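You operate a simulated robot arm through the tools that you are given. There is no shell and no other tool.

You run a simulated robot arm. Do the job below in one go: nothing can be reset, and whatever is moved stays where it is left.

TASK
Move the lowest and highest lots onto the sliding shelf's ochre mat.
Fine: slide it out; lowest by the handle, highest on the wall side; leave the third carton; push the shelf back in. Set down upright: what you pick out. Where these are worked on the way, their far stop is far enough and under half their travel is too little: sliding shelf.

The check looks at the end state, three seconds after you hand in, the way a careful person would. Anything else that was tipped, shoved, dropped, spilled or broken makes it a failure.

THE ROBOT
A 6-joint arm with a fingered hand, fixed in place. Base frame: the origin is on the floor under the middle of its stand, x ahead of it, y to its left, z up. Lengths are in mm, angles in degrees, forces in N, time in s.
With the tool pointing down near the work surface it reaches from about 140 to 860 mm from the base axis. Its first joint turns from -166.0 to 166.0 degrees. Payload 5 kg.
The TCP is the grasp point between the finger pads, 37 mm short of the fingertips. In the tool frame z runs along the fingers and y along their closing line. The gripper opens to 124 mm; its body begins 43 mm behind the TCP. The gripper is a hand of 3 fingers: y runs from the thumb to the fingers, the wrist lies at [-21, -125, -215] in the tool frame, and closing takes about 1.5 s.
Orientation is that of the tool frame in the base frame, as [roll, pitch, yaw] about the fixed x, y, z axes, in that order (R = Rz(yaw) Ry(pitch) Rx(roll)). With the fingers straight down and the wrist toward the robot, the tool's x, y and z point along [0, 1, 0], [1, 0, 0] and [0, 0, -1] of the base frame.

THE INTERFACE
- The arm moves only by the tool drive_tool. Its argument "commands" is a list of rows, each a list of 2 entries, a list of its own where there are three numbers: the shift along the tool's x, y, z in units of 200 mm (1.0 is 200 mm), then the turn, a rotation vector about the tool's x, y, z in units of 180 degrees (1.0 is 180 degrees). In form: [[[dx, dy, dz], [rx, ry, rz]], ...]. A call has 1 to 20 rows; each row is the pose to reach, as a shift and turn from the pose commanded when the call began, along the tool's axes at that moment. "jaw" is the opening, from 0 (shut) to 1 (fully open), set as the call begins (left out, the last holds). A call with a number of a shift or a turn outside -1 to 1 is refused whole. A row lasts 0.2 s, in which the tool goes at most 50 mm and 8.6 degrees; a call with a longer step from one row to the next is refused whole, and so is a gripper value outside its range. A pose out of reach is approached as far as the arm can. The call stops where the force on the tool passes 90 N (or 10 N more than at its start, if that is more) or the arm is blocked; 0.2 s more then pass. Each finger travels about 72 mm/s and halts on what it meets, pressing with about 23 N; the grip force reading is that of the motor and also rises with nothing between the fingers. The clock runs only during rows and for 0.2 s after the last one: add rows that repeat a pose to give the fingers time. It gives the time, the measured TCP pose, the force on the tool (base axes), the opening and the grip force at its end, in the units of the frame above (readings bear some noise), with the torque about the TCP (base axes, N m) and any sound that the robot's microphone picked up.
- Cameras (640 x 400 px; columns grow to the right, rows downward): "scene" is fixed at [215.2, 650.6, 1288.6]; the picture's right is [-0.91, -0.42, 0.00], its down [-0.14, 0.30, -0.94] and it looks along [0.40, -0.86, -0.33] (base axes); focal length 362 px, centre (320, 200). "wrist" rides on the gripper at [72, -104, -154] in the tool frame; the picture's right is [-0.83, 0.26, -0.49], its down [-0.51, -0.72, 0.47] and it looks along [-0.23, 0.64, 0.73] (tool axes); focal length 243 px, centre (320, 200). There is no depth. A picture from a camera that has moved, and an enlarged one, comes with that camera's place and axes in the base frame and with its lens. The place of the scene camera against the robot may be out by one fixed shift of up to 12 mm in any direction.
- camera(camera): a new picture of that camera. No time passes.
- preshape(shape): the hand has 3 fingers and takes this shape, open, in about a second: jaw (thumb against the fingers, like two jaws); tri (thumb and two fingers); tip (a fingertip pinch); poke (one finger out to press); point (the index stretched); flat (the hand flat); cup (the hand cupped); fist (a fist). The gripper value then closes the fingers along that shape, each until it touches; the sizes above hold for jaw. It gives what a move gives, with no picture.
- zoom(camera, box): a new picture of the part [left, top, right, bottom] of that camera's present view, enlarged. No time passes.
- sign_off(): hands the job in; it is judged then, once.

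Nothing tells you positions but the pictures and the camera data. Unless the task says otherwise, let go and move clear before handing in.

The tools are called after "Request:" by a JSON object that holds its "api" and its "payload". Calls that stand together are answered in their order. drive_tool: Moves the arm, as the interface text tells. Its arguments: {"type":"object","properties":{"commands":{"type":"array"},"jaw":{"type":"number"}},"required":["commands"]} The other tools are called the same way: preshape (shape) gives the hand a shape; camera (camera) takes a picture; zoom (camera, box) takes an enlarged picture of a part of a camera's view; sign_off () hands the job in.

At the start:

```text
time: 0.0
ee_pos: [348.5, -514.1, 956.4]
tcp_rot: [180.0, 0.0, 90.0]
ft_force: [-0.5, 0.7, -0.2]
ft_torque: [0.01, 0.02, 0.0]
opening: 123.6
gripper_force: 0.0
shape: jaw
```

scene: 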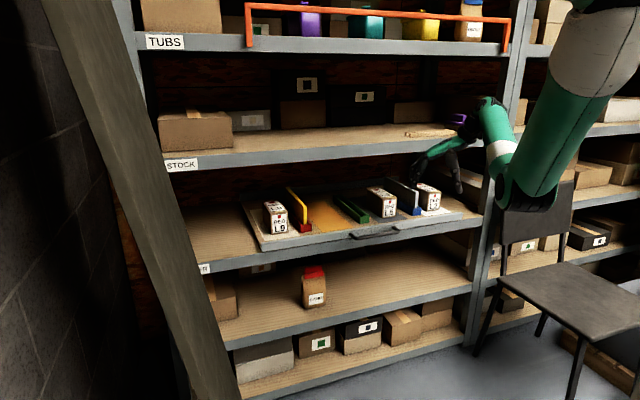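
wrist: 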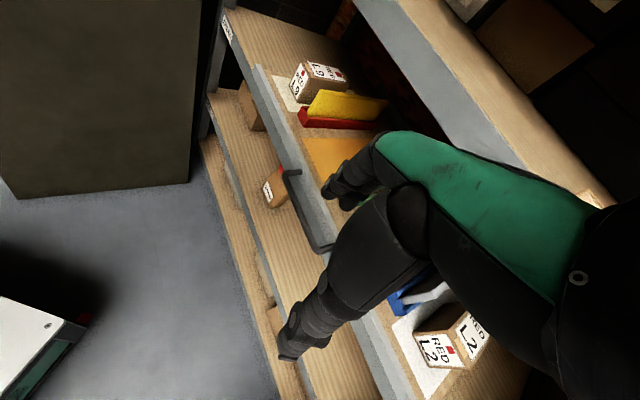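

I see a rack with a sliding shelf carrying three small cartons, some dividers and an ochre mat, plus the hand above it. I'll look more closely at the labels and the shelf before moving anything.

Request:
{"api": "zoom", "payload": {"camera": "scene", "box": [230, 160, 390, 260]}}

Request:
{"api": "zoom", "payload": {"camera": "scene", "box": [330, 150, 490, 250]}}

Request:
{"api": "zoom", "payload": {"camera": "wrist", "box": [220, 30, 420, 155]}}

Request:
{"api": "zoom", "payload": {"camera": "wrist", "box": [360, 260, 560, 385]}}

```text
4.00 times, centred on (310, 210) of scene
camera zoom: at [215.2, 650.6, 1288.6], right [-0.91, -0.42, 0.0], down [-0.14, 0.3, -0.94], along [0.4, -0.86, -0.33], focal length 1448 px, centre (360, 160)
```

zoom: 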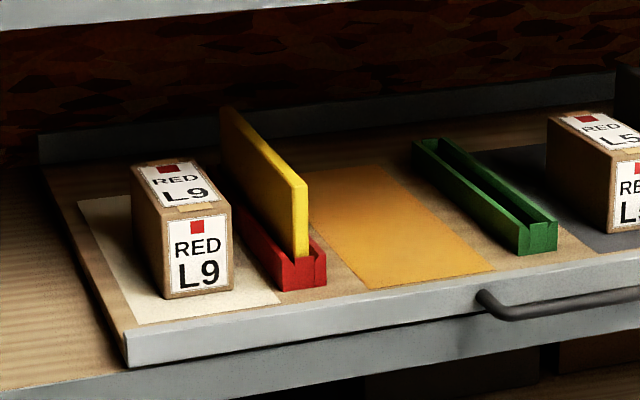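

```text
4.00 times, centred on (410, 200) of scene
camera zoom: at [215.2, 650.6, 1288.6], right [-0.91, -0.42, 0.0], down [-0.14, 0.3, -0.94], along [0.4, -0.86, -0.33], focal length 1448 px, centre (-40, 200)
```

zoom: 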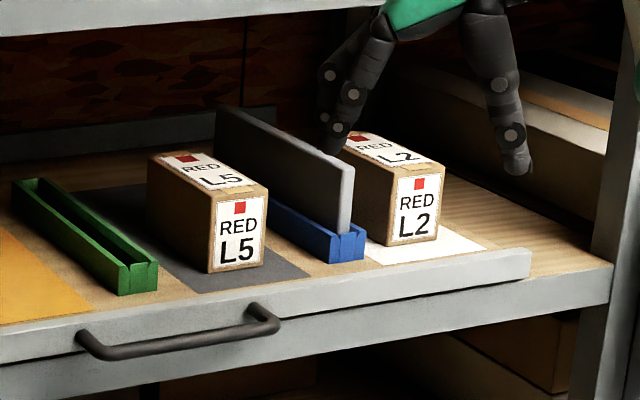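

```text
3.20 times, centred on (320, 92) of wrist
camera zoom: at [244.9, -439.7, 1110.9], right [0.26, -0.83, 0.49], down [-0.72, -0.51, -0.47], along [0.64, -0.23, -0.73], focal length 776 px, centre (320, 544)
```

zoom: 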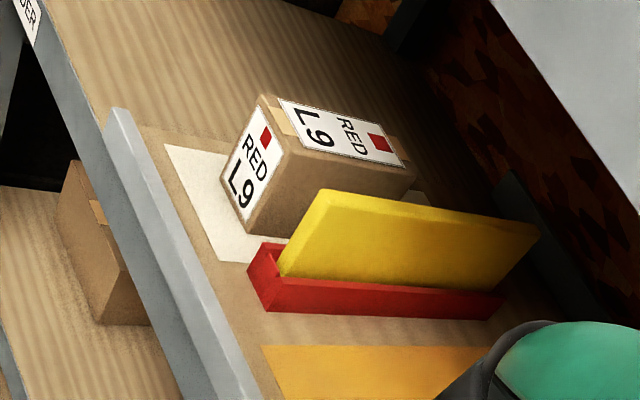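

```text
3.20 times, centred on (460, 322) of wrist
camera zoom: at [244.9, -439.7, 1110.9], right [0.26, -0.83, 0.49], down [-0.72, -0.51, -0.47], along [0.64, -0.23, -0.73], focal length 776 px, centre (-128, -192)
```

zoom: 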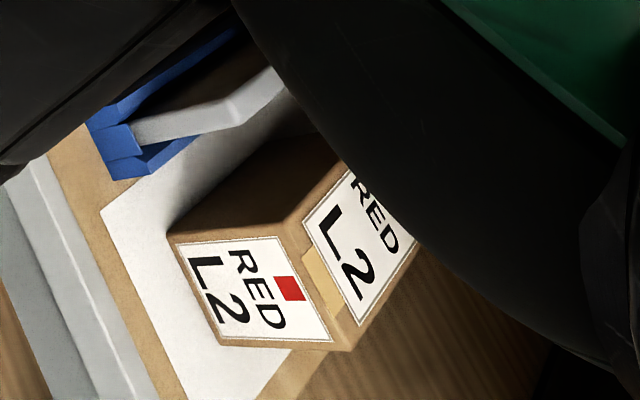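

The cartons are RED L9 (left, cream mat), L5 (middle, grey mat) and L2 (right, white mat), and the ochre mat is empty between the red and green holders. The rack looks turned about 45° to the base, so I'll zoom in further to measure the handle and the shelf edges.

Request:
{"api": "zoom", "payload": {"camera": "wrist", "box": [240, 50, 320, 100]}}

Request:
{"api": "zoom", "payload": {"camera": "wrist", "box": [260, 150, 360, 260]}}

Request:
{"api": "zoom", "payload": {"camera": "scene", "box": [340, 200, 420, 250]}}

Request:
{"api": "zoom", "payload": {"camera": "scene", "box": [240, 185, 320, 255]}}

Request:
{"api": "zoom", "payload": {"camera": "scene", "box": [400, 170, 500, 232]}}

```text
8.00 times, centred on (280, 75) of wrist
camera zoom: at [244.9, -439.7, 1110.9], right [0.26, -0.83, 0.49], down [-0.72, -0.51, -0.47], along [0.64, -0.23, -0.73], focal length 1941 px, centre (640, 1200)
```

zoom: 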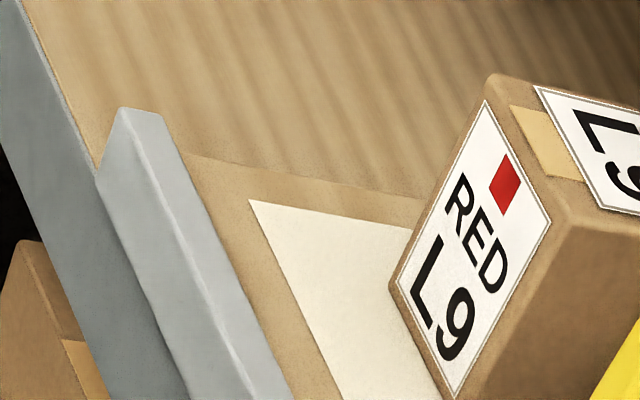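

```text
3.64 times, centred on (310, 205) of wrist
camera zoom: at [244.9, -439.7, 1110.9], right [0.26, -0.83, 0.49], down [-0.72, -0.51, -0.47], along [0.64, -0.23, -0.73], focal length 882 px, centre (356, 182)
```

zoom: 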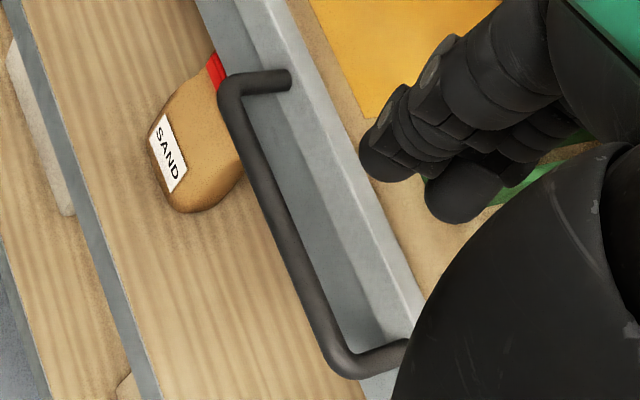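

```text
8.00 times, centred on (380, 225) of scene
camera zoom: at [215.2, 650.6, 1288.6], right [-0.91, -0.42, 0.0], down [-0.14, 0.3, -0.94], along [0.4, -0.86, -0.33], focal length 2896 px, centre (-160, 0)
```

zoom: 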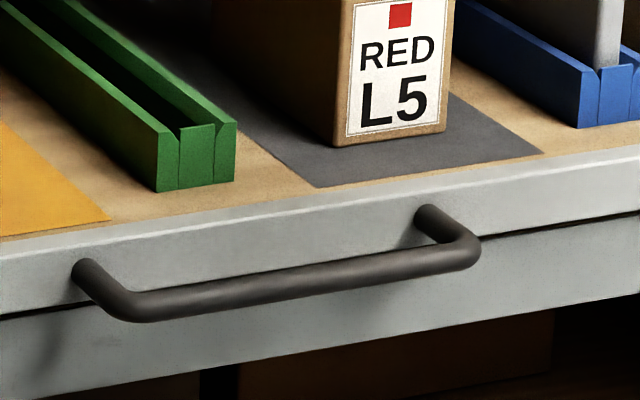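

```text
5.71 times, centred on (280, 220) of scene
camera zoom: at [215.2, 650.6, 1288.6], right [-0.91, -0.42, 0.0], down [-0.14, 0.3, -0.94], along [0.4, -0.86, -0.33], focal length 2068 px, centre (549, 86)
```

zoom: 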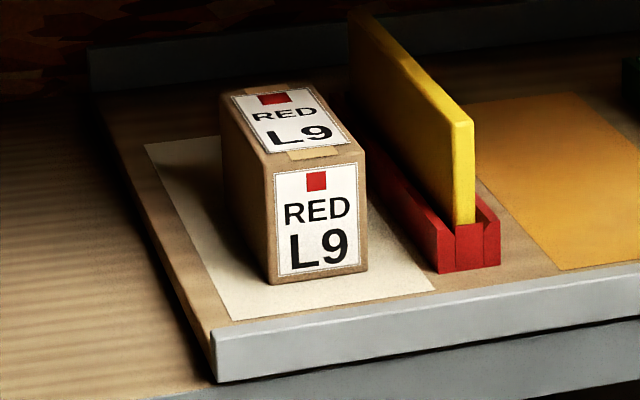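

```text
6.40 times, centred on (450, 201) of scene
camera zoom: at [215.2, 650.6, 1288.6], right [-0.91, -0.42, 0.0], down [-0.14, 0.3, -0.94], along [0.4, -0.86, -0.33], focal length 2316 px, centre (-512, 194)
```

zoom: 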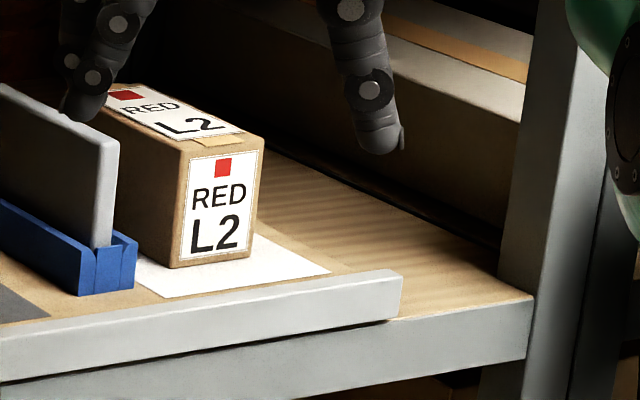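

The handle looks centred straight ahead of the robot at a bearing of about -45°, with its bar at roughly z 728 and 753 mm from the base. I'll turn the hand 45° to face the rack, half close the jaw, and stop in front of and above the handle for a closer look.

Request:
{"api": "drive_tool", "payload": {"commands": [[[0.075, 0.063, 0.05], [0, 0, 0.0417]], [[0.15, 0.126, 0.1], [0, 0, 0.0833]], [[0.225, 0.19, 0.15], [0, 0, 0.125]], [[0.3, 0.253, 0.2], [0, 0, 0.1667]], [[0.375, 0.316, 0.25], [0, 0, 0.2083]], [[0.449, 0.379, 0.3], [0, 0, 0.25]], [[0.449, 0.379, 0.3], [0, 0, 0.25]]], "jaw": 0.4}}

Request:
{"api": "camera", "payload": {"camera": "wrist"}}

Request:
{"api": "camera", "payload": {"camera": "scene"}}

```text
time: 1.6
ee_pos: [426.0, -425.6, 896.9]
tcp_rot: [-180.0, 0.0, 44.9]
ft_force: [0.0, -0.9, 0.3]
ft_torque: [0.0, 0.03, -0.01]
opening: 49.9
gripper_force: 0.0
shape: jaw
```

```text
taken
camera wrist: at [403.5, -299.3, 1051.8], right [-0.4, -0.77, 0.49], down [-0.87, 0.15, -0.47], along [0.29, -0.62, -0.73], focal length 243 px, centre (320, 200)
```

wrist: 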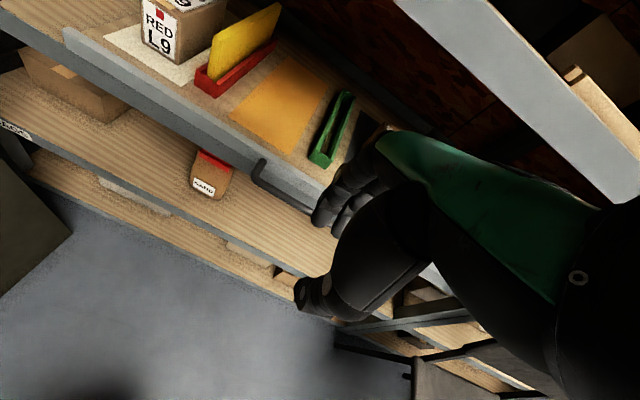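

```text
taken
```

scene: 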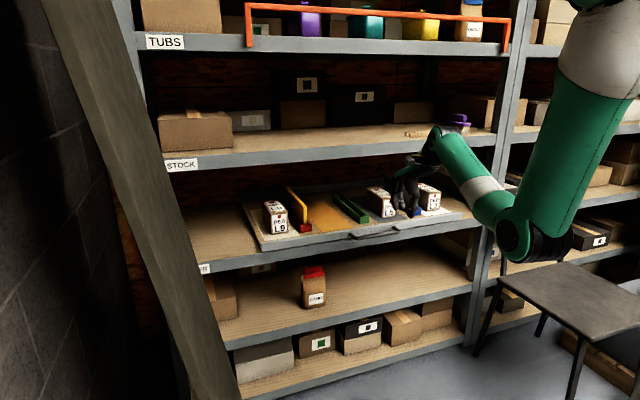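

The hand now faces the rack squarely, and I can see L9, the red, yellow and green parts, the mat and the left half of the handle. I'll zoom in to measure the handle bar and the rack angle.

Request:
{"api": "zoom", "payload": {"camera": "wrist", "box": [220, 130, 348, 210]}}

Request:
{"api": "zoom", "payload": {"camera": "wrist", "box": [30, 0, 190, 100]}}

Request:
{"api": "zoom", "payload": {"camera": "wrist", "box": [190, 40, 382, 170]}}

Request:
{"api": "zoom", "payload": {"camera": "scene", "box": [340, 150, 500, 250]}}

```text
5.00 times, centred on (284, 170) of wrist
camera zoom: at [403.5, -299.3, 1051.8], right [-0.4, -0.77, 0.49], down [-0.87, 0.15, -0.47], along [0.29, -0.62, -0.73], focal length 1213 px, centre (500, 350)
```

zoom: 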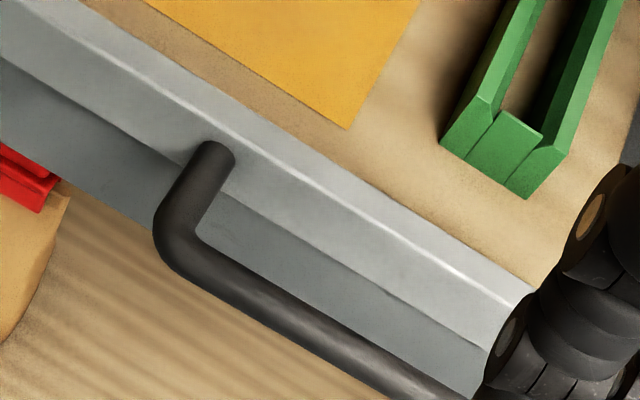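

```text
4.00 times, centred on (110, 50) of wrist
camera zoom: at [403.5, -299.3, 1051.8], right [-0.4, -0.77, 0.49], down [-0.87, 0.15, -0.47], along [0.29, -0.62, -0.73], focal length 970 px, centre (1160, 800)
```

zoom: 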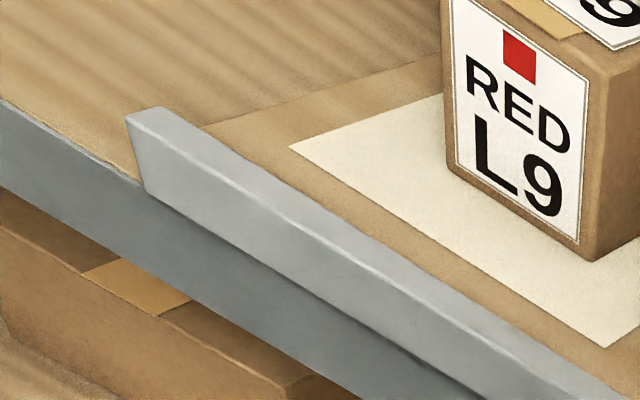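

```text
3.08 times, centred on (286, 105) of wrist
camera zoom: at [403.5, -299.3, 1051.8], right [-0.4, -0.77, 0.49], down [-0.87, 0.15, -0.47], along [0.29, -0.62, -0.73], focal length 746 px, centre (425, 492)
```

zoom: 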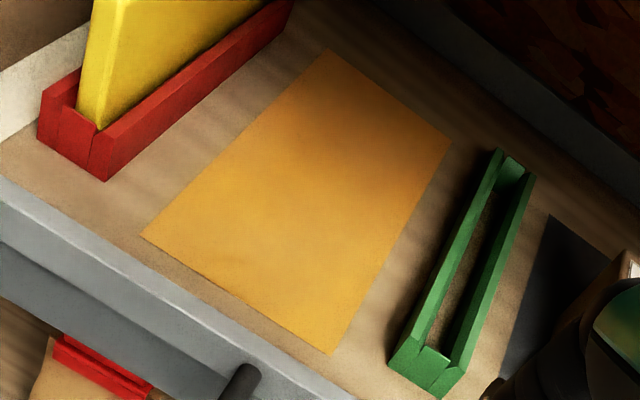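

```text
4.00 times, centred on (420, 200) of scene
camera zoom: at [215.2, 650.6, 1288.6], right [-0.91, -0.42, 0.0], down [-0.14, 0.3, -0.94], along [0.4, -0.86, -0.33], focal length 1448 px, centre (-80, 200)
```

zoom: 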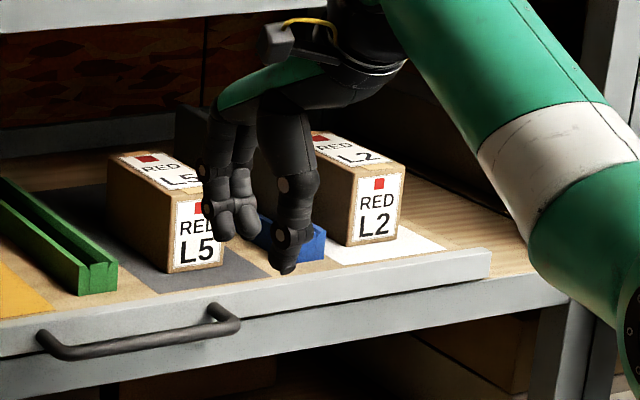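

By two-view triangulation the handle bar is centred near n≈753 mm along the -45° bearing, z≈723, with about 35 mm between it and the lip face (n≈795, top z≈734). I'll narrow the jaw to about 36 mm, move over the bar with the fingertips still above the lip, and check the alignment.

Request:
{"api": "drive_tool", "payload": {"commands": [[[0, 0.15, 0.1], [0, 0, 0]], [[0, 0.3, 0.2], [0, 0, 0]], [[0, 0.45, 0.3], [0, 0, 0]], [[0, 0.6, 0.4], [0, 0, 0]], [[0, 0.7525, 0.5], [0, 0, 0]], [[0, 0.7525, 0.5], [0, 0, 0]]], "jaw": 0.29}}

Request:
{"api": "camera", "payload": {"camera": "wrist"}}

Request:
{"api": "zoom", "payload": {"camera": "scene", "box": [330, 180, 430, 250]}}

```text
time: 3.0
ee_pos: [531.2, -530.7, 795.8]
tcp_rot: [-180.0, 0.0, 45.0]
ft_force: [1.0, 0.5, 0.1]
ft_torque: [-0.02, 0.01, 0.02]
opening: 36.3
gripper_force: 0.1
shape: jaw
```

```text
taken
camera wrist: at [509.7, -404.8, 950.5], right [-0.4, -0.77, 0.49], down [-0.87, 0.15, -0.47], along [0.29, -0.62, -0.73], focal length 243 px, centre (320, 200)
```

wrist: 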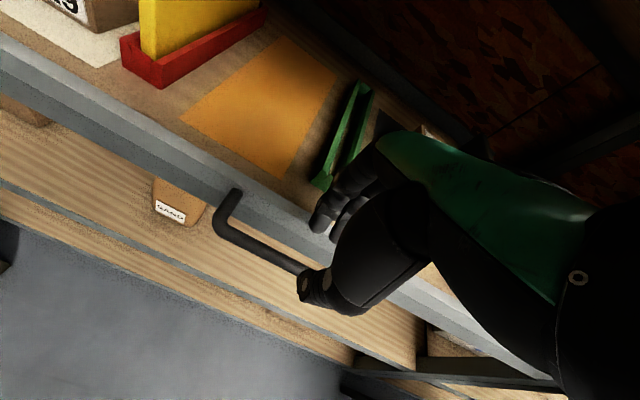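

```text
5.71 times, centred on (380, 215) of scene
camera zoom: at [215.2, 650.6, 1288.6], right [-0.91, -0.42, 0.0], down [-0.14, 0.3, -0.94], along [0.4, -0.86, -0.33], focal length 2068 px, centre (-23, 114)
```

zoom: 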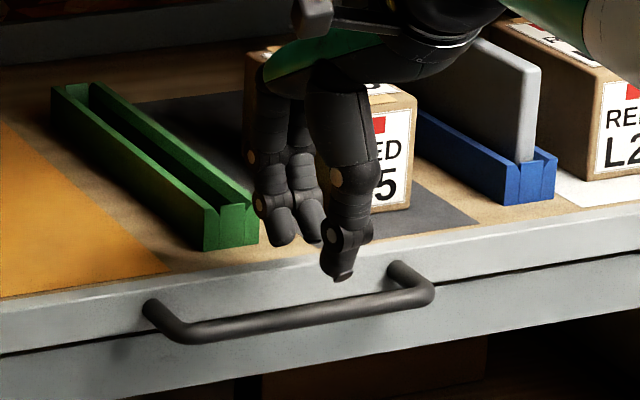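

The hand is above the bar with the fingertips still clear. I'll zoom in on the wrist view to check the fingers against the gap between the bar and the lip.

Request:
{"api": "zoom", "payload": {"camera": "wrist", "box": [200, 150, 360, 310]}}

Request:
{"api": "zoom", "payload": {"camera": "scene", "box": [352, 205, 412, 245]}}

```text
2.50 times, centred on (280, 230) of wrist
camera zoom: at [509.7, -404.8, 950.5], right [-0.4, -0.77, 0.49], down [-0.87, 0.15, -0.47], along [0.29, -0.62, -0.73], focal length 606 px, centre (420, 125)
```

zoom: 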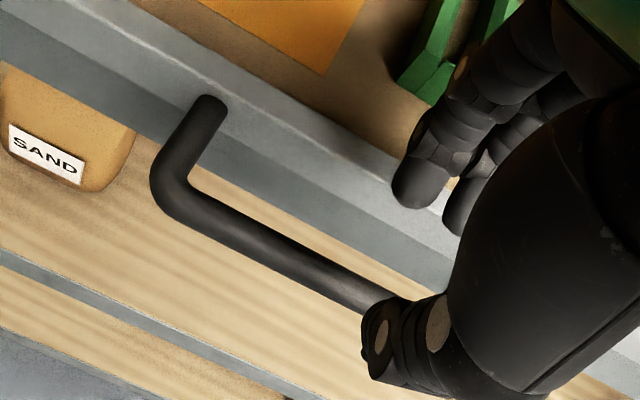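

```text
10.00 times, centred on (382, 225) of scene
camera zoom: at [215.2, 650.6, 1288.6], right [-0.91, -0.42, 0.0], down [-0.14, 0.3, -0.94], along [0.4, -0.86, -0.33], focal length 3620 px, centre (-300, -50)
```

zoom: 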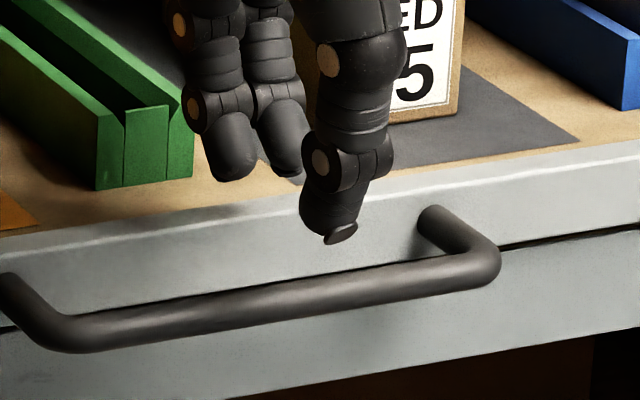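

The fingers sit about 4 mm too close to the lip, so I'll shift 4 mm toward the robot. Then I'll go down slowly so the bar lies between thumb and fingers.

Request:
{"api": "drive_tool", "payload": {"commands": [[[0, -0.02, 0], [0, 0, 0]], [[0, -0.02, 0.06], [0, 0, 0]], [[0, -0.02, 0.12], [0, 0, 0]], [[0, -0.02, 0.18], [0, 0, 0]], [[0, -0.02, 0.24], [0, 0, 0]], [[0, -0.02, 0.28], [0, 0, 0]], [[0, -0.02, 0.312], [0, 0, 0]], [[0, -0.02, 0.312], [0, 0, 0]]]}}

Request:
{"api": "zoom", "payload": {"camera": "wrist", "box": [200, 150, 360, 310]}}

Request:
{"api": "zoom", "payload": {"camera": "scene", "box": [352, 205, 412, 245]}}

```text
time: 4.8
ee_pos: [531.8, -533.1, 746.1]
tcp_rot: [178.7, 0.2, 45.0]
ft_force: [-19.9, 18.3, 76.8]
ft_torque: [-3.04, -1.32, -0.4]
opening: 32.6
gripper_force: 0.1
shape: jaw
```

```text
2.50 times, centred on (280, 230) of wrist
camera zoom: at [508.5, -403.2, 897.4], right [-0.41, -0.76, 0.5], down [-0.86, 0.14, -0.49], along [0.3, -0.63, -0.72], focal length 606 px, centre (420, 125)
```

zoom: 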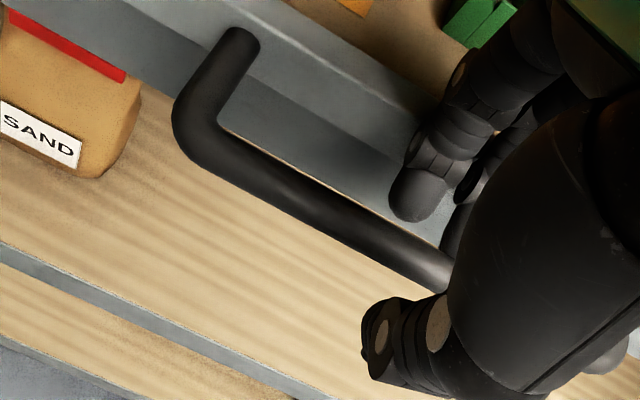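

```text
10.00 times, centred on (382, 225) of scene
camera zoom: at [215.2, 650.6, 1288.6], right [-0.91, -0.42, 0.0], down [-0.14, 0.3, -0.94], along [0.4, -0.86, -0.33], focal length 3620 px, centre (-300, -50)
```

zoom: 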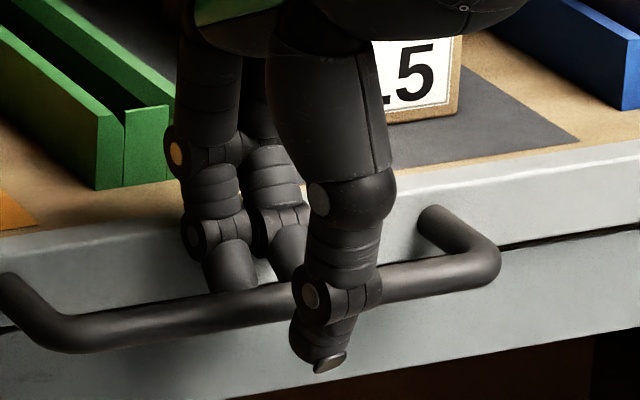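

The finger knuckles touched the top of the lip on the way down. I'll lift off, then tilt the hand about 12° so the knuckles sit outward while the tips stay behind the bar.

Request:
{"api": "drive_tool", "payload": {"commands": [[[0, 0, -0.06], [0, 0, 0]], [[0, 0, -0.15], [0, 0, 0]], [[0, 0, -0.25], [0, 0, 0]], [[0, 0, -0.25], [0, 0, 0]]], "jaw": 0.29}}

Request:
{"api": "zoom", "payload": {"camera": "scene", "box": [230, 160, 490, 260]}}

```text
time: 5.8
ee_pos: [527.8, -527.5, 784.1]
tcp_rot: [-179.8, 0.0, 45.1]
ft_force: [0.7, -0.3, 0.0]
ft_torque: [-0.03, 0.0, 0.02]
opening: 36.3
gripper_force: 0.0
shape: jaw
```

```text
2.46 times, centred on (360, 210) of scene
camera zoom: at [215.2, 650.6, 1288.6], right [-0.91, -0.42, 0.0], down [-0.14, 0.3, -0.94], along [0.4, -0.86, -0.33], focal length 891 px, centre (222, 175)
```

zoom: 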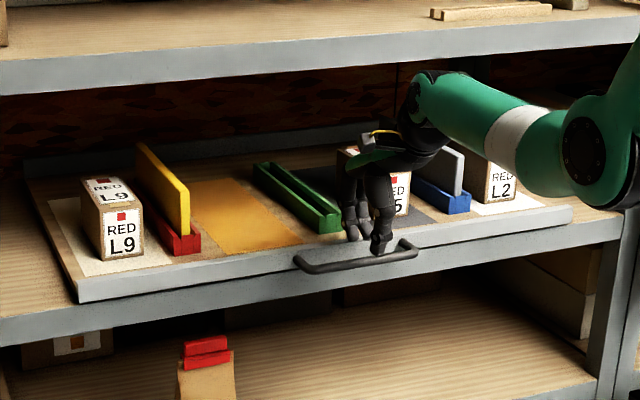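

Everything on the shelf is undisturbed. Next I'll tilt, shift out about 8 mm, and come down again.

Request:
{"api": "drive_tool", "payload": {"commands": [[[0, -0.02, 0], [-0.0333, 0, 0]], [[0, -0.0385, 0], [-0.0667, 0, 0]], [[0, -0.0385, 0.06], [-0.0667, 0, 0]], [[0, -0.0385, 0.12], [-0.0667, 0, 0]], [[0, -0.0385, 0.16], [-0.0667, 0, 0]], [[0, -0.0385, 0.19], [-0.0667, 0, 0]], [[0, -0.0385, 0.215], [-0.0667, 0, 0]], [[0, -0.0385, 0.24], [-0.0667, 0, 0]], [[0, -0.0385, 0.24], [-0.0667, 0, 0]]]}}

Request:
{"api": "zoom", "payload": {"camera": "wrist", "box": [200, 150, 360, 310]}}

Request:
{"api": "zoom", "payload": {"camera": "scene", "box": [352, 205, 412, 245]}}

```text
time: 7.8
ee_pos: [522.4, -522.4, 736.7]
tcp_rot: [168.0, 0.0, 45.0]
ft_force: [-1.4, 2.3, 1.4]
ft_torque: [-0.09, -0.06, -0.01]
opening: 36.0
gripper_force: 0.0
shape: jaw
```

```text
2.50 times, centred on (280, 230) of wrist
camera zoom: at [479.6, -374.5, 865.5], right [-0.48, -0.7, 0.54], down [-0.79, 0.07, -0.61], along [0.39, -0.71, -0.58], focal length 606 px, centre (420, 125)
```

zoom: 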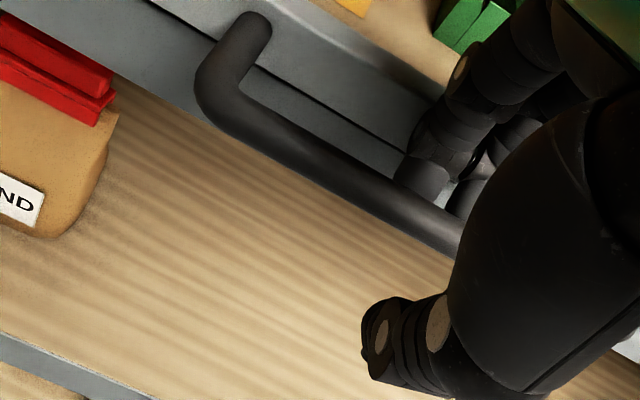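

```text
10.00 times, centred on (382, 225) of scene
camera zoom: at [215.2, 650.6, 1288.6], right [-0.91, -0.42, 0.0], down [-0.14, 0.3, -0.94], along [0.4, -0.86, -0.33], focal length 3620 px, centre (-300, -50)
```

zoom: 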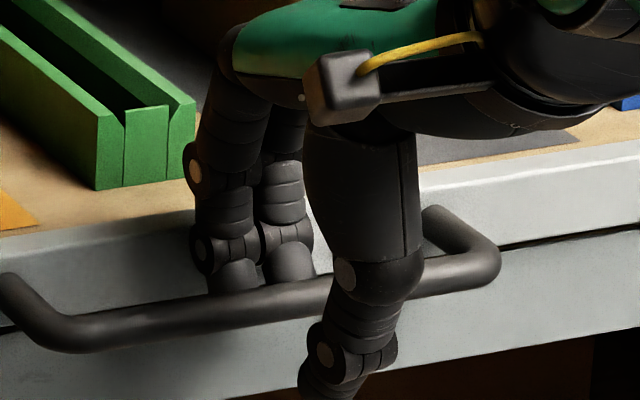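

The fingers are now behind the bar and the thumb is in front with almost no contact force. I'll close on the bar.

Request:
{"api": "drive_tool", "payload": {"commands": [[[0, 0, 0], [0, 0, 0]], [[0, 0, 0], [0, 0, 0]], [[0, 0, 0], [0, 0, 0]], [[0, 0, 0], [0, 0, 0]], [[0, 0, 0], [0, 0, 0]], [[0, 0, 0], [0, 0, 0]]], "jaw": 0.0}}

Request:
{"api": "zoom", "payload": {"camera": "scene", "box": [340, 190, 430, 250]}}

```text
time: 9.2
ee_pos: [522.1, -521.1, 735.1]
tcp_rot: [168.1, 0.1, 44.9]
ft_force: [-2.9, 1.4, -8.3]
ft_torque: [0.09, 0.08, -0.08]
opening: 5.8
gripper_force: 22.9
shape: jaw
```

```text
6.67 times, centred on (385, 220) of scene
camera zoom: at [215.2, 650.6, 1288.6], right [-0.91, -0.42, 0.0], down [-0.14, 0.3, -0.94], along [0.4, -0.86, -0.33], focal length 2413 px, centre (-113, 67)
```

zoom: 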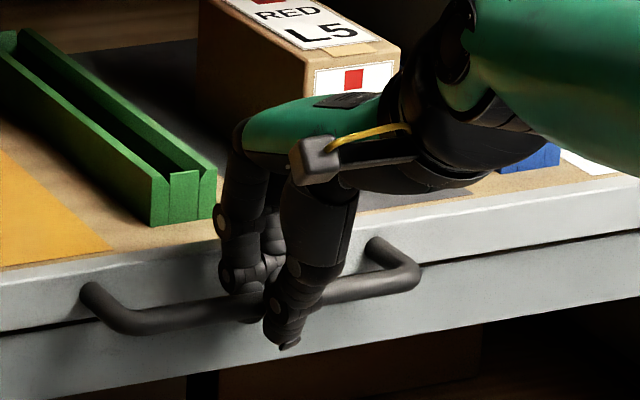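

The jaws are closed at the bar with grip force 23 N. I'll do a slow 20 mm test pull straight out.

Request:
{"api": "drive_tool", "payload": {"commands": [[[0, -0.0245, -0.0052], [0, 0, 0]], [[0, -0.0489, -0.0104], [0, 0, 0]], [[0, -0.0734, -0.0156], [0, 0, 0]], [[0, -0.0978, -0.0208], [0, 0, 0]], [[0, -0.0978, -0.0208], [0, 0, 0]]]}}

Request:
{"api": "zoom", "payload": {"camera": "scene", "box": [230, 160, 490, 260]}}

Request:
{"api": "zoom", "payload": {"camera": "scene", "box": [340, 190, 430, 250]}}

```text
time: 10.4
ee_pos: [508.8, -507.5, 735.6]
tcp_rot: [168.0, 0.0, 45.0]
ft_force: [-2.8, -0.1, -10.9]
ft_torque: [0.13, 0.16, -0.06]
opening: 5.6
gripper_force: 23.2
shape: jaw
```

```text
2.46 times, centred on (360, 210) of scene
camera zoom: at [215.2, 650.6, 1288.6], right [-0.91, -0.42, 0.0], down [-0.14, 0.3, -0.94], along [0.4, -0.86, -0.33], focal length 891 px, centre (222, 175)
```

zoom: 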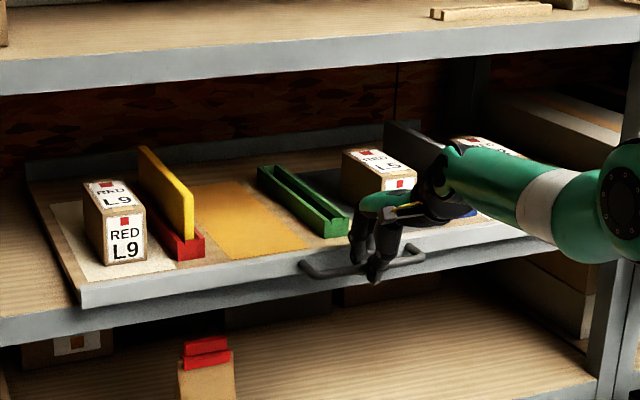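

```text
6.67 times, centred on (385, 220) of scene
camera zoom: at [215.2, 650.6, 1288.6], right [-0.91, -0.42, 0.0], down [-0.14, 0.3, -0.94], along [0.4, -0.86, -0.33], focal length 2413 px, centre (-113, 67)
```

zoom: 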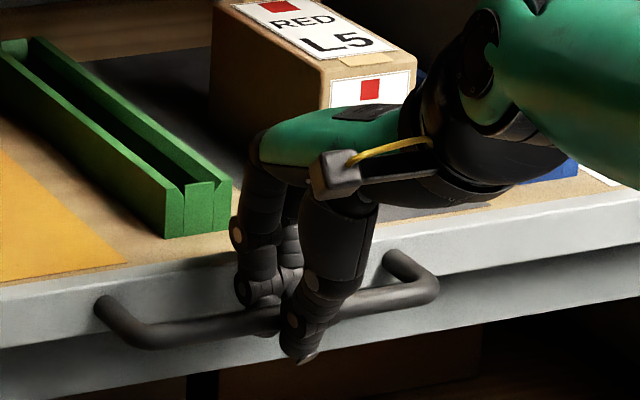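

The shelf follows the hand and everything on it stands still. I'll keep pulling smoothly.

Request:
{"api": "drive_tool", "payload": {"commands": [[[0, -0.0196, -0.0042], [0, 0, 0]], [[0, -0.0489, -0.0104], [0, 0, 0]], [[0, -0.088, -0.0187], [0, 0, 0]], [[0, -0.132, -0.0281], [0, 0, 0]], [[0, -0.176, -0.0374], [0, 0, 0]], [[0, -0.22, -0.0468], [0, 0, 0]], [[0, -0.264, -0.0562], [0, 0, 0]], [[0, -0.308, -0.0655], [0, 0, 0]], [[0, -0.352, -0.0749], [0, 0, 0]], [[0, -0.396, -0.0842], [0, 0, 0]], [[0, -0.44, -0.0936], [0, 0, 0]], [[0, -0.484, -0.103], [0, 0, 0]], [[0, -0.528, -0.1123], [0, 0, 0]], [[0, -0.572, -0.1217], [0, 0, 0]], [[0, -0.616, -0.131], [0, 0, 0]], [[0, -0.66, -0.1404], [0, 0, 0]], [[0, -0.699, -0.1487], [0, 0, 0]], [[0, -0.728, -0.1549], [0, 0, 0]], [[0, -0.748, -0.159], [0, 0, 0]], [[0, -0.748, -0.159], [0, 0, 0]]]}}

Request:
{"api": "camera", "payload": {"camera": "scene"}}

```text
time: 14.6
ee_pos: [399.1, -399.9, 735.4]
tcp_rot: [168.1, 0.0, 45.0]
ft_force: [0.2, 0.6, -18.3]
ft_torque: [0.15, 0.16, -0.03]
opening: 5.5
gripper_force: 23.0
shape: jaw
```

```text
taken
```

scene: 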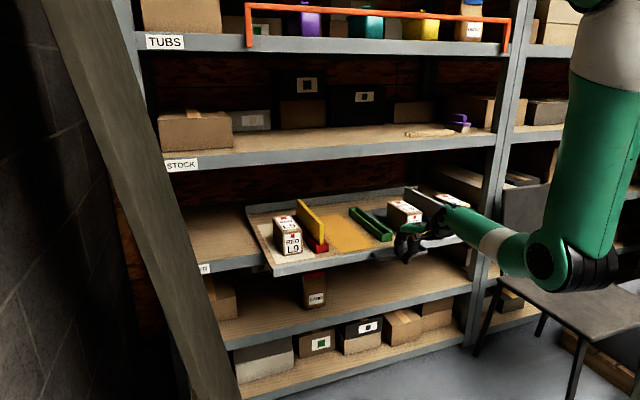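

The shelf is out about 170 mm and everything is still upright. I'll check the grip and keep pulling toward the stop, a bit slower.

Request:
{"api": "zoom", "payload": {"camera": "scene", "box": [240, 180, 480, 290]}}

Request:
{"api": "drive_tool", "payload": {"commands": [[[0, -0.0147, -0.0031], [0, 0, 0]], [[0, -0.0391, -0.0083], [0, 0, 0]], [[0, -0.0685, -0.0146], [0, 0, 0]], [[0, -0.0978, -0.0208], [0, 0, 0]], [[0, -0.1271, -0.027], [0, 0, 0]], [[0, -0.1565, -0.0333], [0, 0, 0]], [[0, -0.1858, -0.0395], [0, 0, 0]], [[0, -0.2152, -0.0458], [0, 0, 0]], [[0, -0.2445, -0.052], [0, 0, 0]], [[0, -0.2738, -0.0582], [0, 0, 0]], [[0, -0.3032, -0.0645], [0, 0, 0]], [[0, -0.3325, -0.0707], [0, 0, 0]], [[0, -0.3619, -0.077], [0, 0, 0]], [[0, -0.3912, -0.0832], [0, 0, 0]], [[0, -0.4205, -0.0894], [0, 0, 0]], [[0, -0.4499, -0.0957], [0, 0, 0]], [[0, -0.4645, -0.0988], [0, 0, 0]], [[0, -0.4694, -0.0998], [0, 0, 0]], [[0, -0.4694, -0.0998], [0, 0, 0]]]}}

Request:
{"api": "camera", "payload": {"camera": "scene"}}

```text
2.67 times, centred on (360, 235) of scene
camera zoom: at [215.2, 650.6, 1288.6], right [-0.91, -0.42, 0.0], down [-0.14, 0.3, -0.94], along [0.4, -0.86, -0.33], focal length 965 px, centre (213, 107)
```

zoom: 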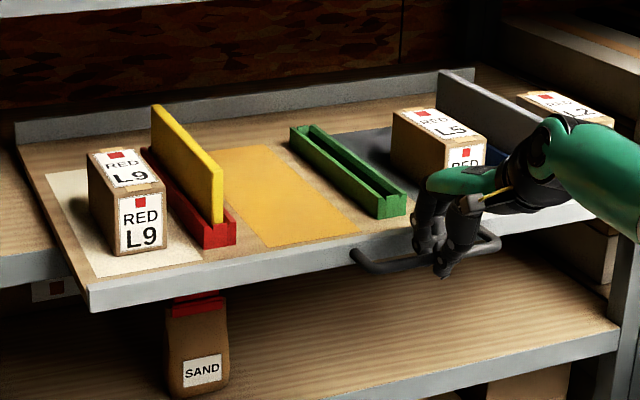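

```text
time: 18.6
ee_pos: [331.6, -331.0, 735.9]
tcp_rot: [168.0, -0.1, 45.1]
ft_force: [-0.3, -3.0, -19.3]
ft_torque: [0.15, 0.24, -0.05]
opening: 5.2
gripper_force: 22.6
shape: jaw
```

```text
taken
```

scene: 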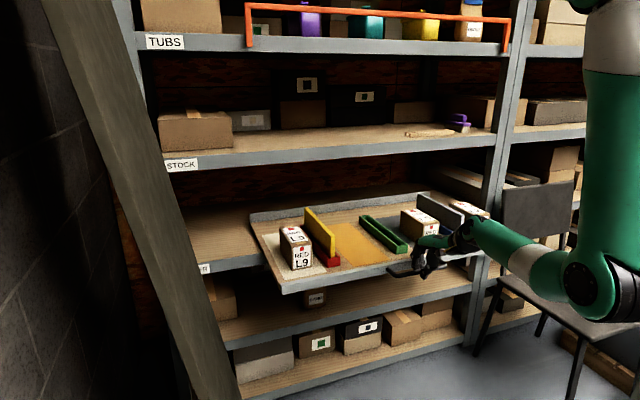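

The shelf is out about 270 mm without meeting a stop and the load is stable. I'll pull a little further, slowly, so the back of the mat comes clear of the shelf above.

Request:
{"api": "drive_tool", "payload": {"commands": [[[0, -0.0147, -0.0031], [0, 0, 0]], [[0, -0.0391, -0.0083], [0, 0, 0]], [[0, -0.0636, -0.0135], [0, 0, 0]], [[0, -0.088, -0.0187], [0, 0, 0]], [[0, -0.1125, -0.0239], [0, 0, 0]], [[0, -0.1369, -0.0291], [0, 0, 0]], [[0, -0.1614, -0.0343], [0, 0, 0]], [[0, -0.1858, -0.0395], [0, 0, 0]], [[0, -0.2103, -0.0447], [0, 0, 0]], [[0, -0.2347, -0.0499], [0, 0, 0]], [[0, -0.2592, -0.0551], [0, 0, 0]], [[0, -0.2836, -0.0603], [0, 0, 0]], [[0, -0.2934, -0.0624], [0, 0, 0]], [[0, -0.2934, -0.0624], [0, 0, 0]]]}}

Request:
{"api": "camera", "payload": {"camera": "scene"}}

Request:
{"api": "zoom", "payload": {"camera": "scene", "box": [240, 180, 500, 310]}}

```text
time: 21.6
ee_pos: [289.8, -289.3, 736.4]
tcp_rot: [168.1, 0.0, 45.0]
ft_force: [-0.8, -2.3, -18.9]
ft_torque: [0.1, 0.21, -0.06]
opening: 5.4
gripper_force: 23.2
shape: jaw
```

```text
taken
```

scene: 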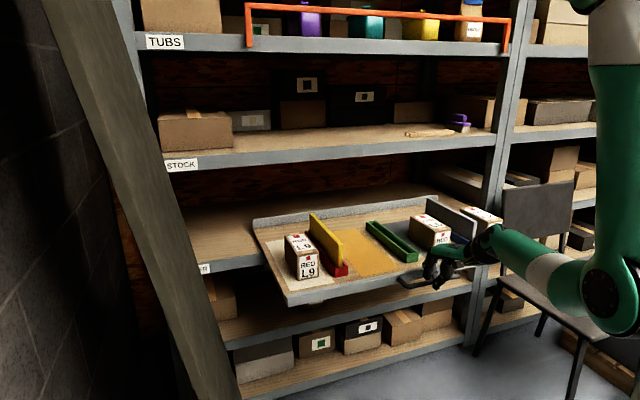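

```text
2.46 times, centred on (370, 245) of scene
camera zoom: at [215.2, 650.6, 1288.6], right [-0.91, -0.42, 0.0], down [-0.14, 0.3, -0.94], along [0.4, -0.86, -0.33], focal length 891 px, centre (197, 89)
```

zoom: 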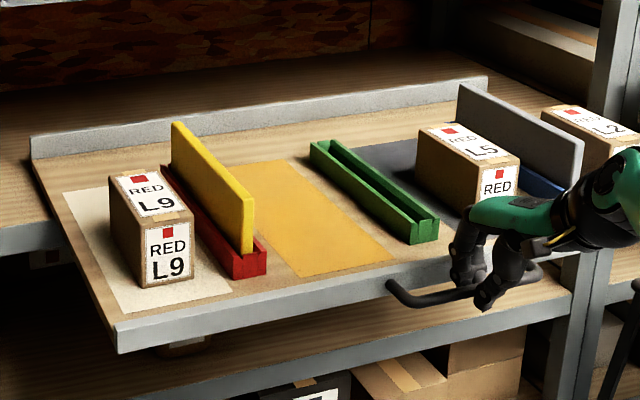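

The shelf is out about 330 mm, its back wall is almost at the rack front, and everything stands. I'll open the jaw, lift straight up off the bar and straighten the hand.

Request:
{"api": "drive_tool", "payload": {"commands": [[[0, 0, 0], [0, 0, 0]], [[0, 0, 0], [0, 0, 0]], [[0, 0, 0], [0, 0, 0]], [[0, 0, 0], [0, 0, 0]], [[0, 0, 0], [0, 0, 0]]], "jaw": 0.27}}

Request:
{"api": "drive_tool", "payload": {"commands": [[[0, 0.0104, -0.0489], [0, 0, 0]], [[0, 0.0312, -0.1467], [0, 0, 0]], [[0, 0.0624, -0.2934], [0, 0, 0]], [[0, 0.0936, -0.44], [0, 0, 0]], [[0, 0.1248, -0.5868], [0, 0, 0]], [[0, 0.1456, -0.6846], [0.0333, 0, 0]], [[0, 0.1664, -0.7824], [0.0667, 0, 0]], [[0, 0.1664, -0.7824], [0.0667, 0, 0]]]}}

Request:
{"api": "camera", "payload": {"camera": "scene"}}

Request:
{"api": "camera", "payload": {"camera": "wrist"}}

```text
time: 22.8
ee_pos: [289.4, -289.7, 737.0]
tcp_rot: [168.0, 0.0, 45.0]
ft_force: [0.3, 0.3, -1.4]
ft_torque: [0.0, -0.03, 0.0]
opening: 33.3
gripper_force: 0.1
shape: jaw
```

```text
time: 24.6
ee_pos: [289.9, -288.7, 896.7]
tcp_rot: [-179.9, -0.1, 45.0]
ft_force: [-0.6, -0.5, 0.1]
ft_torque: [0.0, -0.02, 0.02]
opening: 33.1
gripper_force: 0.1
shape: jaw
```

```text
taken
```

scene: 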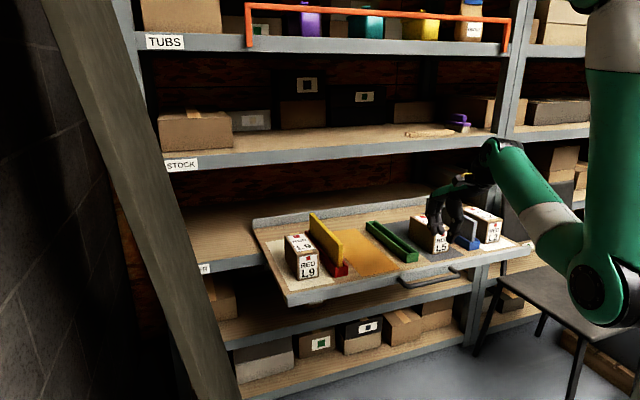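

```text
taken
camera wrist: at [269.1, -162.6, 1050.6], right [-0.4, -0.77, 0.49], down [-0.87, 0.15, -0.47], along [0.29, -0.62, -0.73], focal length 243 px, centre (320, 200)
```

wrist: 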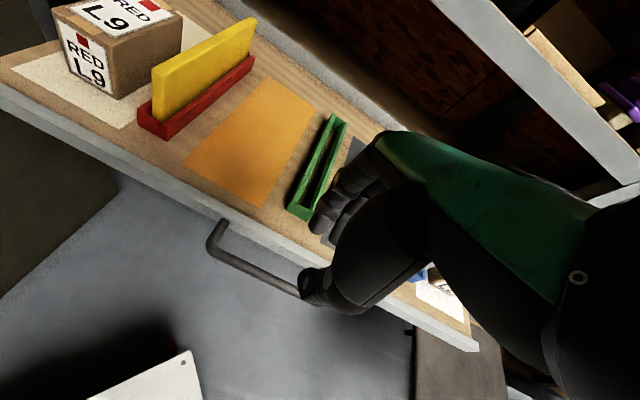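

The hand is clear and the shelf stays out. I'll zoom in on the wrist view to measure the cartons, the mat and the holders.

Request:
{"api": "zoom", "payload": {"camera": "wrist", "box": [0, 0, 192, 130]}}

Request:
{"api": "zoom", "payload": {"camera": "wrist", "box": [170, 70, 362, 220]}}

Request:
{"api": "zoom", "payload": {"camera": "scene", "box": [250, 190, 410, 310]}}

Request:
{"api": "zoom", "payload": {"camera": "scene", "box": [400, 170, 540, 290]}}

```text
3.08 times, centred on (96, 65) of wrist
camera zoom: at [269.1, -162.6, 1050.6], right [-0.4, -0.77, 0.49], down [-0.87, 0.15, -0.47], along [0.29, -0.62, -0.73], focal length 746 px, centre (1009, 615)
```

zoom: 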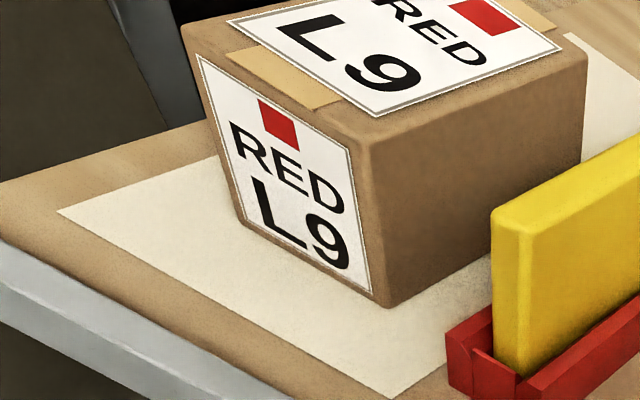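

```text
2.67 times, centred on (266, 145) of wrist
camera zoom: at [269.1, -162.6, 1050.6], right [-0.4, -0.77, 0.49], down [-0.87, 0.15, -0.47], along [0.29, -0.62, -0.73], focal length 647 px, centre (464, 347)
```

zoom: 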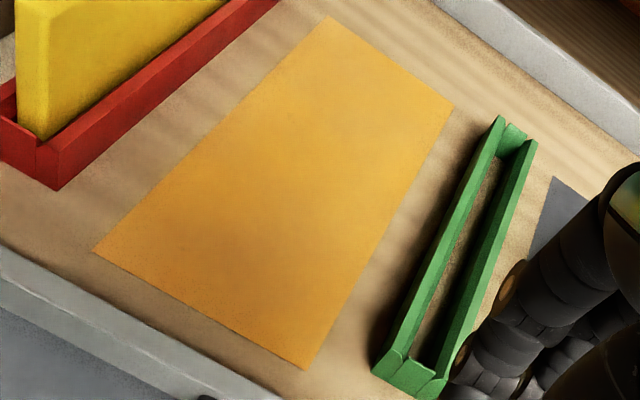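

```text
3.33 times, centred on (330, 250) of scene
camera zoom: at [215.2, 650.6, 1288.6], right [-0.91, -0.42, 0.0], down [-0.14, 0.3, -0.94], along [0.4, -0.86, -0.33], focal length 1206 px, centre (287, 33)
```

zoom: 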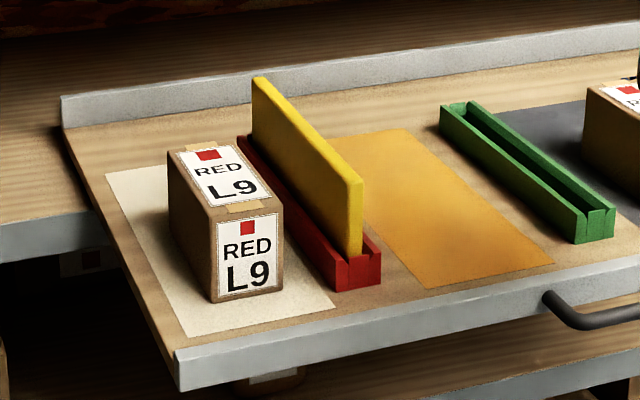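

```text
3.33 times, centred on (470, 230) of scene
camera zoom: at [215.2, 650.6, 1288.6], right [-0.91, -0.42, 0.0], down [-0.14, 0.3, -0.94], along [0.4, -0.86, -0.33], focal length 1206 px, centre (-180, 100)
```

zoom: 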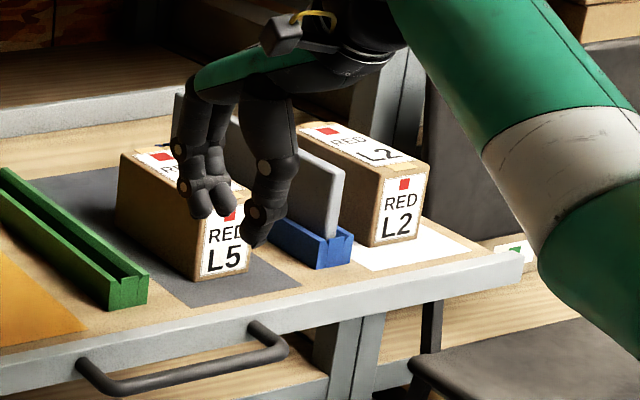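

The mat spans roughly l 59–186 and n 513–830 (l is left of the -45° centreline, n is out from the base). L9 is about 63×137×80 mm with its centre near l 339, n 623. I'll turn the hand 90° so it can grip across the carton's width, and move over the mat for a better measurement from above.

Request:
{"api": "drive_tool", "payload": {"commands": [[[0.027, 0.09, -0.025], [0, 0, -0.04545]], [[0.054, 0.18, -0.05], [0, 0, -0.0909]], [[0.081, 0.27, -0.075], [0, 0, -0.13636]], [[0.108, 0.36, -0.1], [0, 0, -0.1818]], [[0.135, 0.45, -0.125], [0, 0, -0.22727]], [[0.162, 0.54, -0.15], [0, 0, -0.2727]], [[0.189, 0.63, -0.175], [0, 0, -0.31818]], [[0.216, 0.72, -0.2], [0, 0, -0.3636]], [[0.243, 0.81, -0.225], [0, 0, -0.40909]], [[0.27, 0.9, -0.25], [0, 0, -0.4545]], [[0.3, 1.0, -0.27], [0, 0, -0.5]], [[0.3, 1.0, -0.27], [0, 0, -0.5]]], "jaw": 0.73}}

Request:
{"api": "camera", "payload": {"camera": "wrist"}}

Request:
{"api": "camera", "payload": {"camera": "scene"}}

```text
time: 27.2
ee_pos: [474.6, -388.2, 951.8]
tcp_rot: [-180.0, -0.1, 135.1]
ft_force: [-0.7, -0.6, 0.7]
ft_torque: [-0.02, -0.01, 0.01]
opening: 90.2
gripper_force: 0.0
shape: jaw
```

```text
taken
camera wrist: at [350.8, -409.6, 1105.6], right [0.77, -0.4, 0.49], down [-0.15, -0.87, -0.47], along [0.62, 0.29, -0.73], focal length 243 px, centre (320, 200)
```

wrist: 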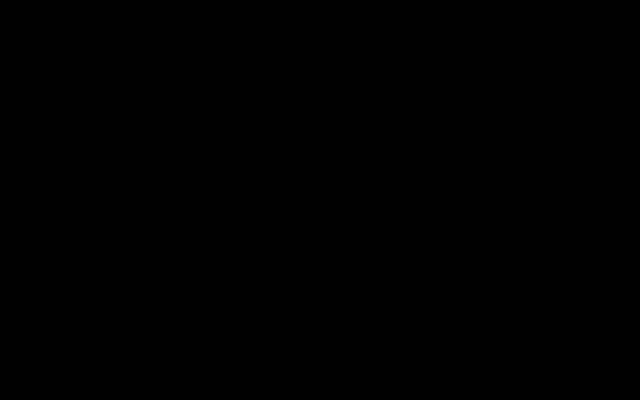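

```text
taken
```

scene: 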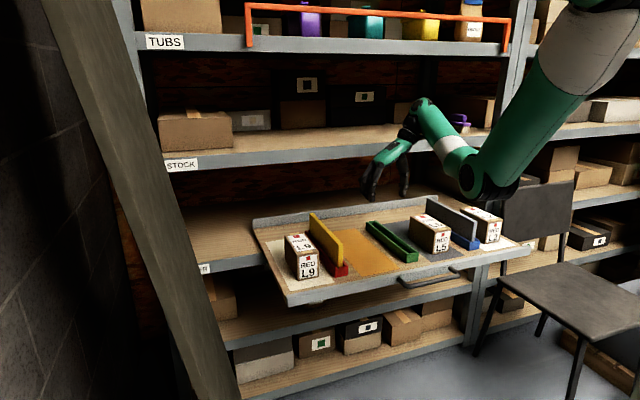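

With this hand yaw the forearm covers the wrist camera, and placing at the back would bring the wrist close to the upper shelf edge. I'll test the opposite yaw (wrist on the left side), turning the hand through the middle while moving high above L9.

Request:
{"api": "drive_tool", "payload": {"commands": [[[0, 0.045, 0], [0, 0, 0.04545]], [[0, 0.09, 0], [0, 0, 0.0909]], [[0, 0.135, 0], [0, 0, 0.13636]], [[0, 0.18, 0], [0, 0, 0.1818]], [[0, 0.225, 0], [0, 0, 0.22727]], [[0, 0.27, 0], [0, 0, 0.2727]], [[0, 0.315, 0], [0, 0, 0.31818]], [[0, 0.36, 0], [0, 0, 0.3636]], [[0, 0.405, 0], [0, 0, 0.40909]], [[0, 0.45, 0], [0, 0, 0.4545]], [[0, 0.5, 0], [0, 0, 0.5]], [[0, 0.5, 0], [0, 0, 0.5]]]}}

Request:
{"api": "drive_tool", "payload": {"commands": [[[0.08, 0.006, 0], [0, 0, 0.04545]], [[0.16, 0.012, 0], [0, 0, 0.0909]], [[0.24, 0.018, 0], [0, 0, 0.13636]], [[0.32, 0.024, 0], [0, 0, 0.1818]], [[0.4, 0.03, 0], [0, 0, 0.22727]], [[0.48, 0.036, 0], [0, 0, 0.2727]], [[0.56, 0.042, 0], [0, 0, 0.31818]], [[0.64, 0.048, 0], [0, 0, 0.3636]], [[0.72, 0.054, 0], [0, 0, 0.40909]], [[0.8, 0.06, 0], [0, 0, 0.4545]], [[0.89, 0.065, 0], [0, 0, 0.5]], [[0.89, 0.065, 0], [0, 0, 0.5]]]}}

Request:
{"api": "camera", "payload": {"camera": "wrist"}}

Request:
{"api": "camera", "payload": {"camera": "scene"}}

```text
time: 29.8
ee_pos: [545.1, -317.8, 950.7]
tcp_rot: [180.0, 0.0, 44.9]
ft_force: [0.1, 0.3, -0.2]
ft_torque: [0.01, 0.0, 0.01]
opening: 90.1
gripper_force: 0.0
shape: jaw
```

```text
time: 32.4
ee_pos: [698.1, -209.1, 934.8]
tcp_rot: [179.9, 0.0, -45.1]
ft_force: [-1.0, -0.2, 0.7]
ft_torque: [0.04, -0.01, -0.02]
opening: 90.3
gripper_force: 0.1
shape: jaw
out of reach, approached as far as the arm can: row 9, 10, 11, 12
```

```text
taken
camera wrist: at [823.1, -185.3, 1089.0], right [-0.77, 0.4, 0.49], down [0.15, 0.87, -0.47], along [-0.62, -0.29, -0.73], focal length 243 px, centre (320, 200)
```

wrist: 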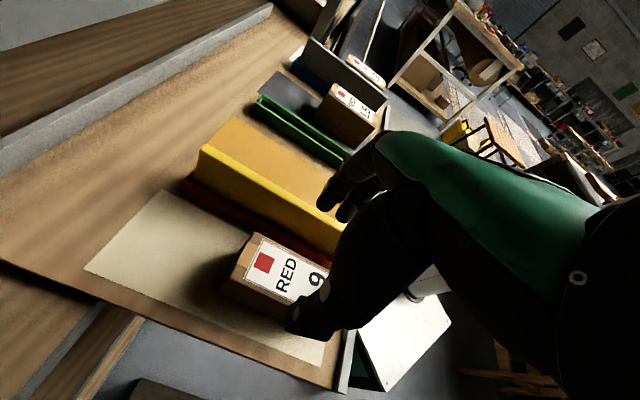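

```text
taken
```

scene: 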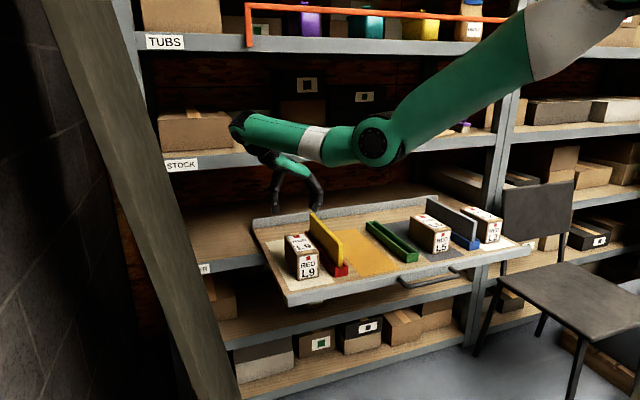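

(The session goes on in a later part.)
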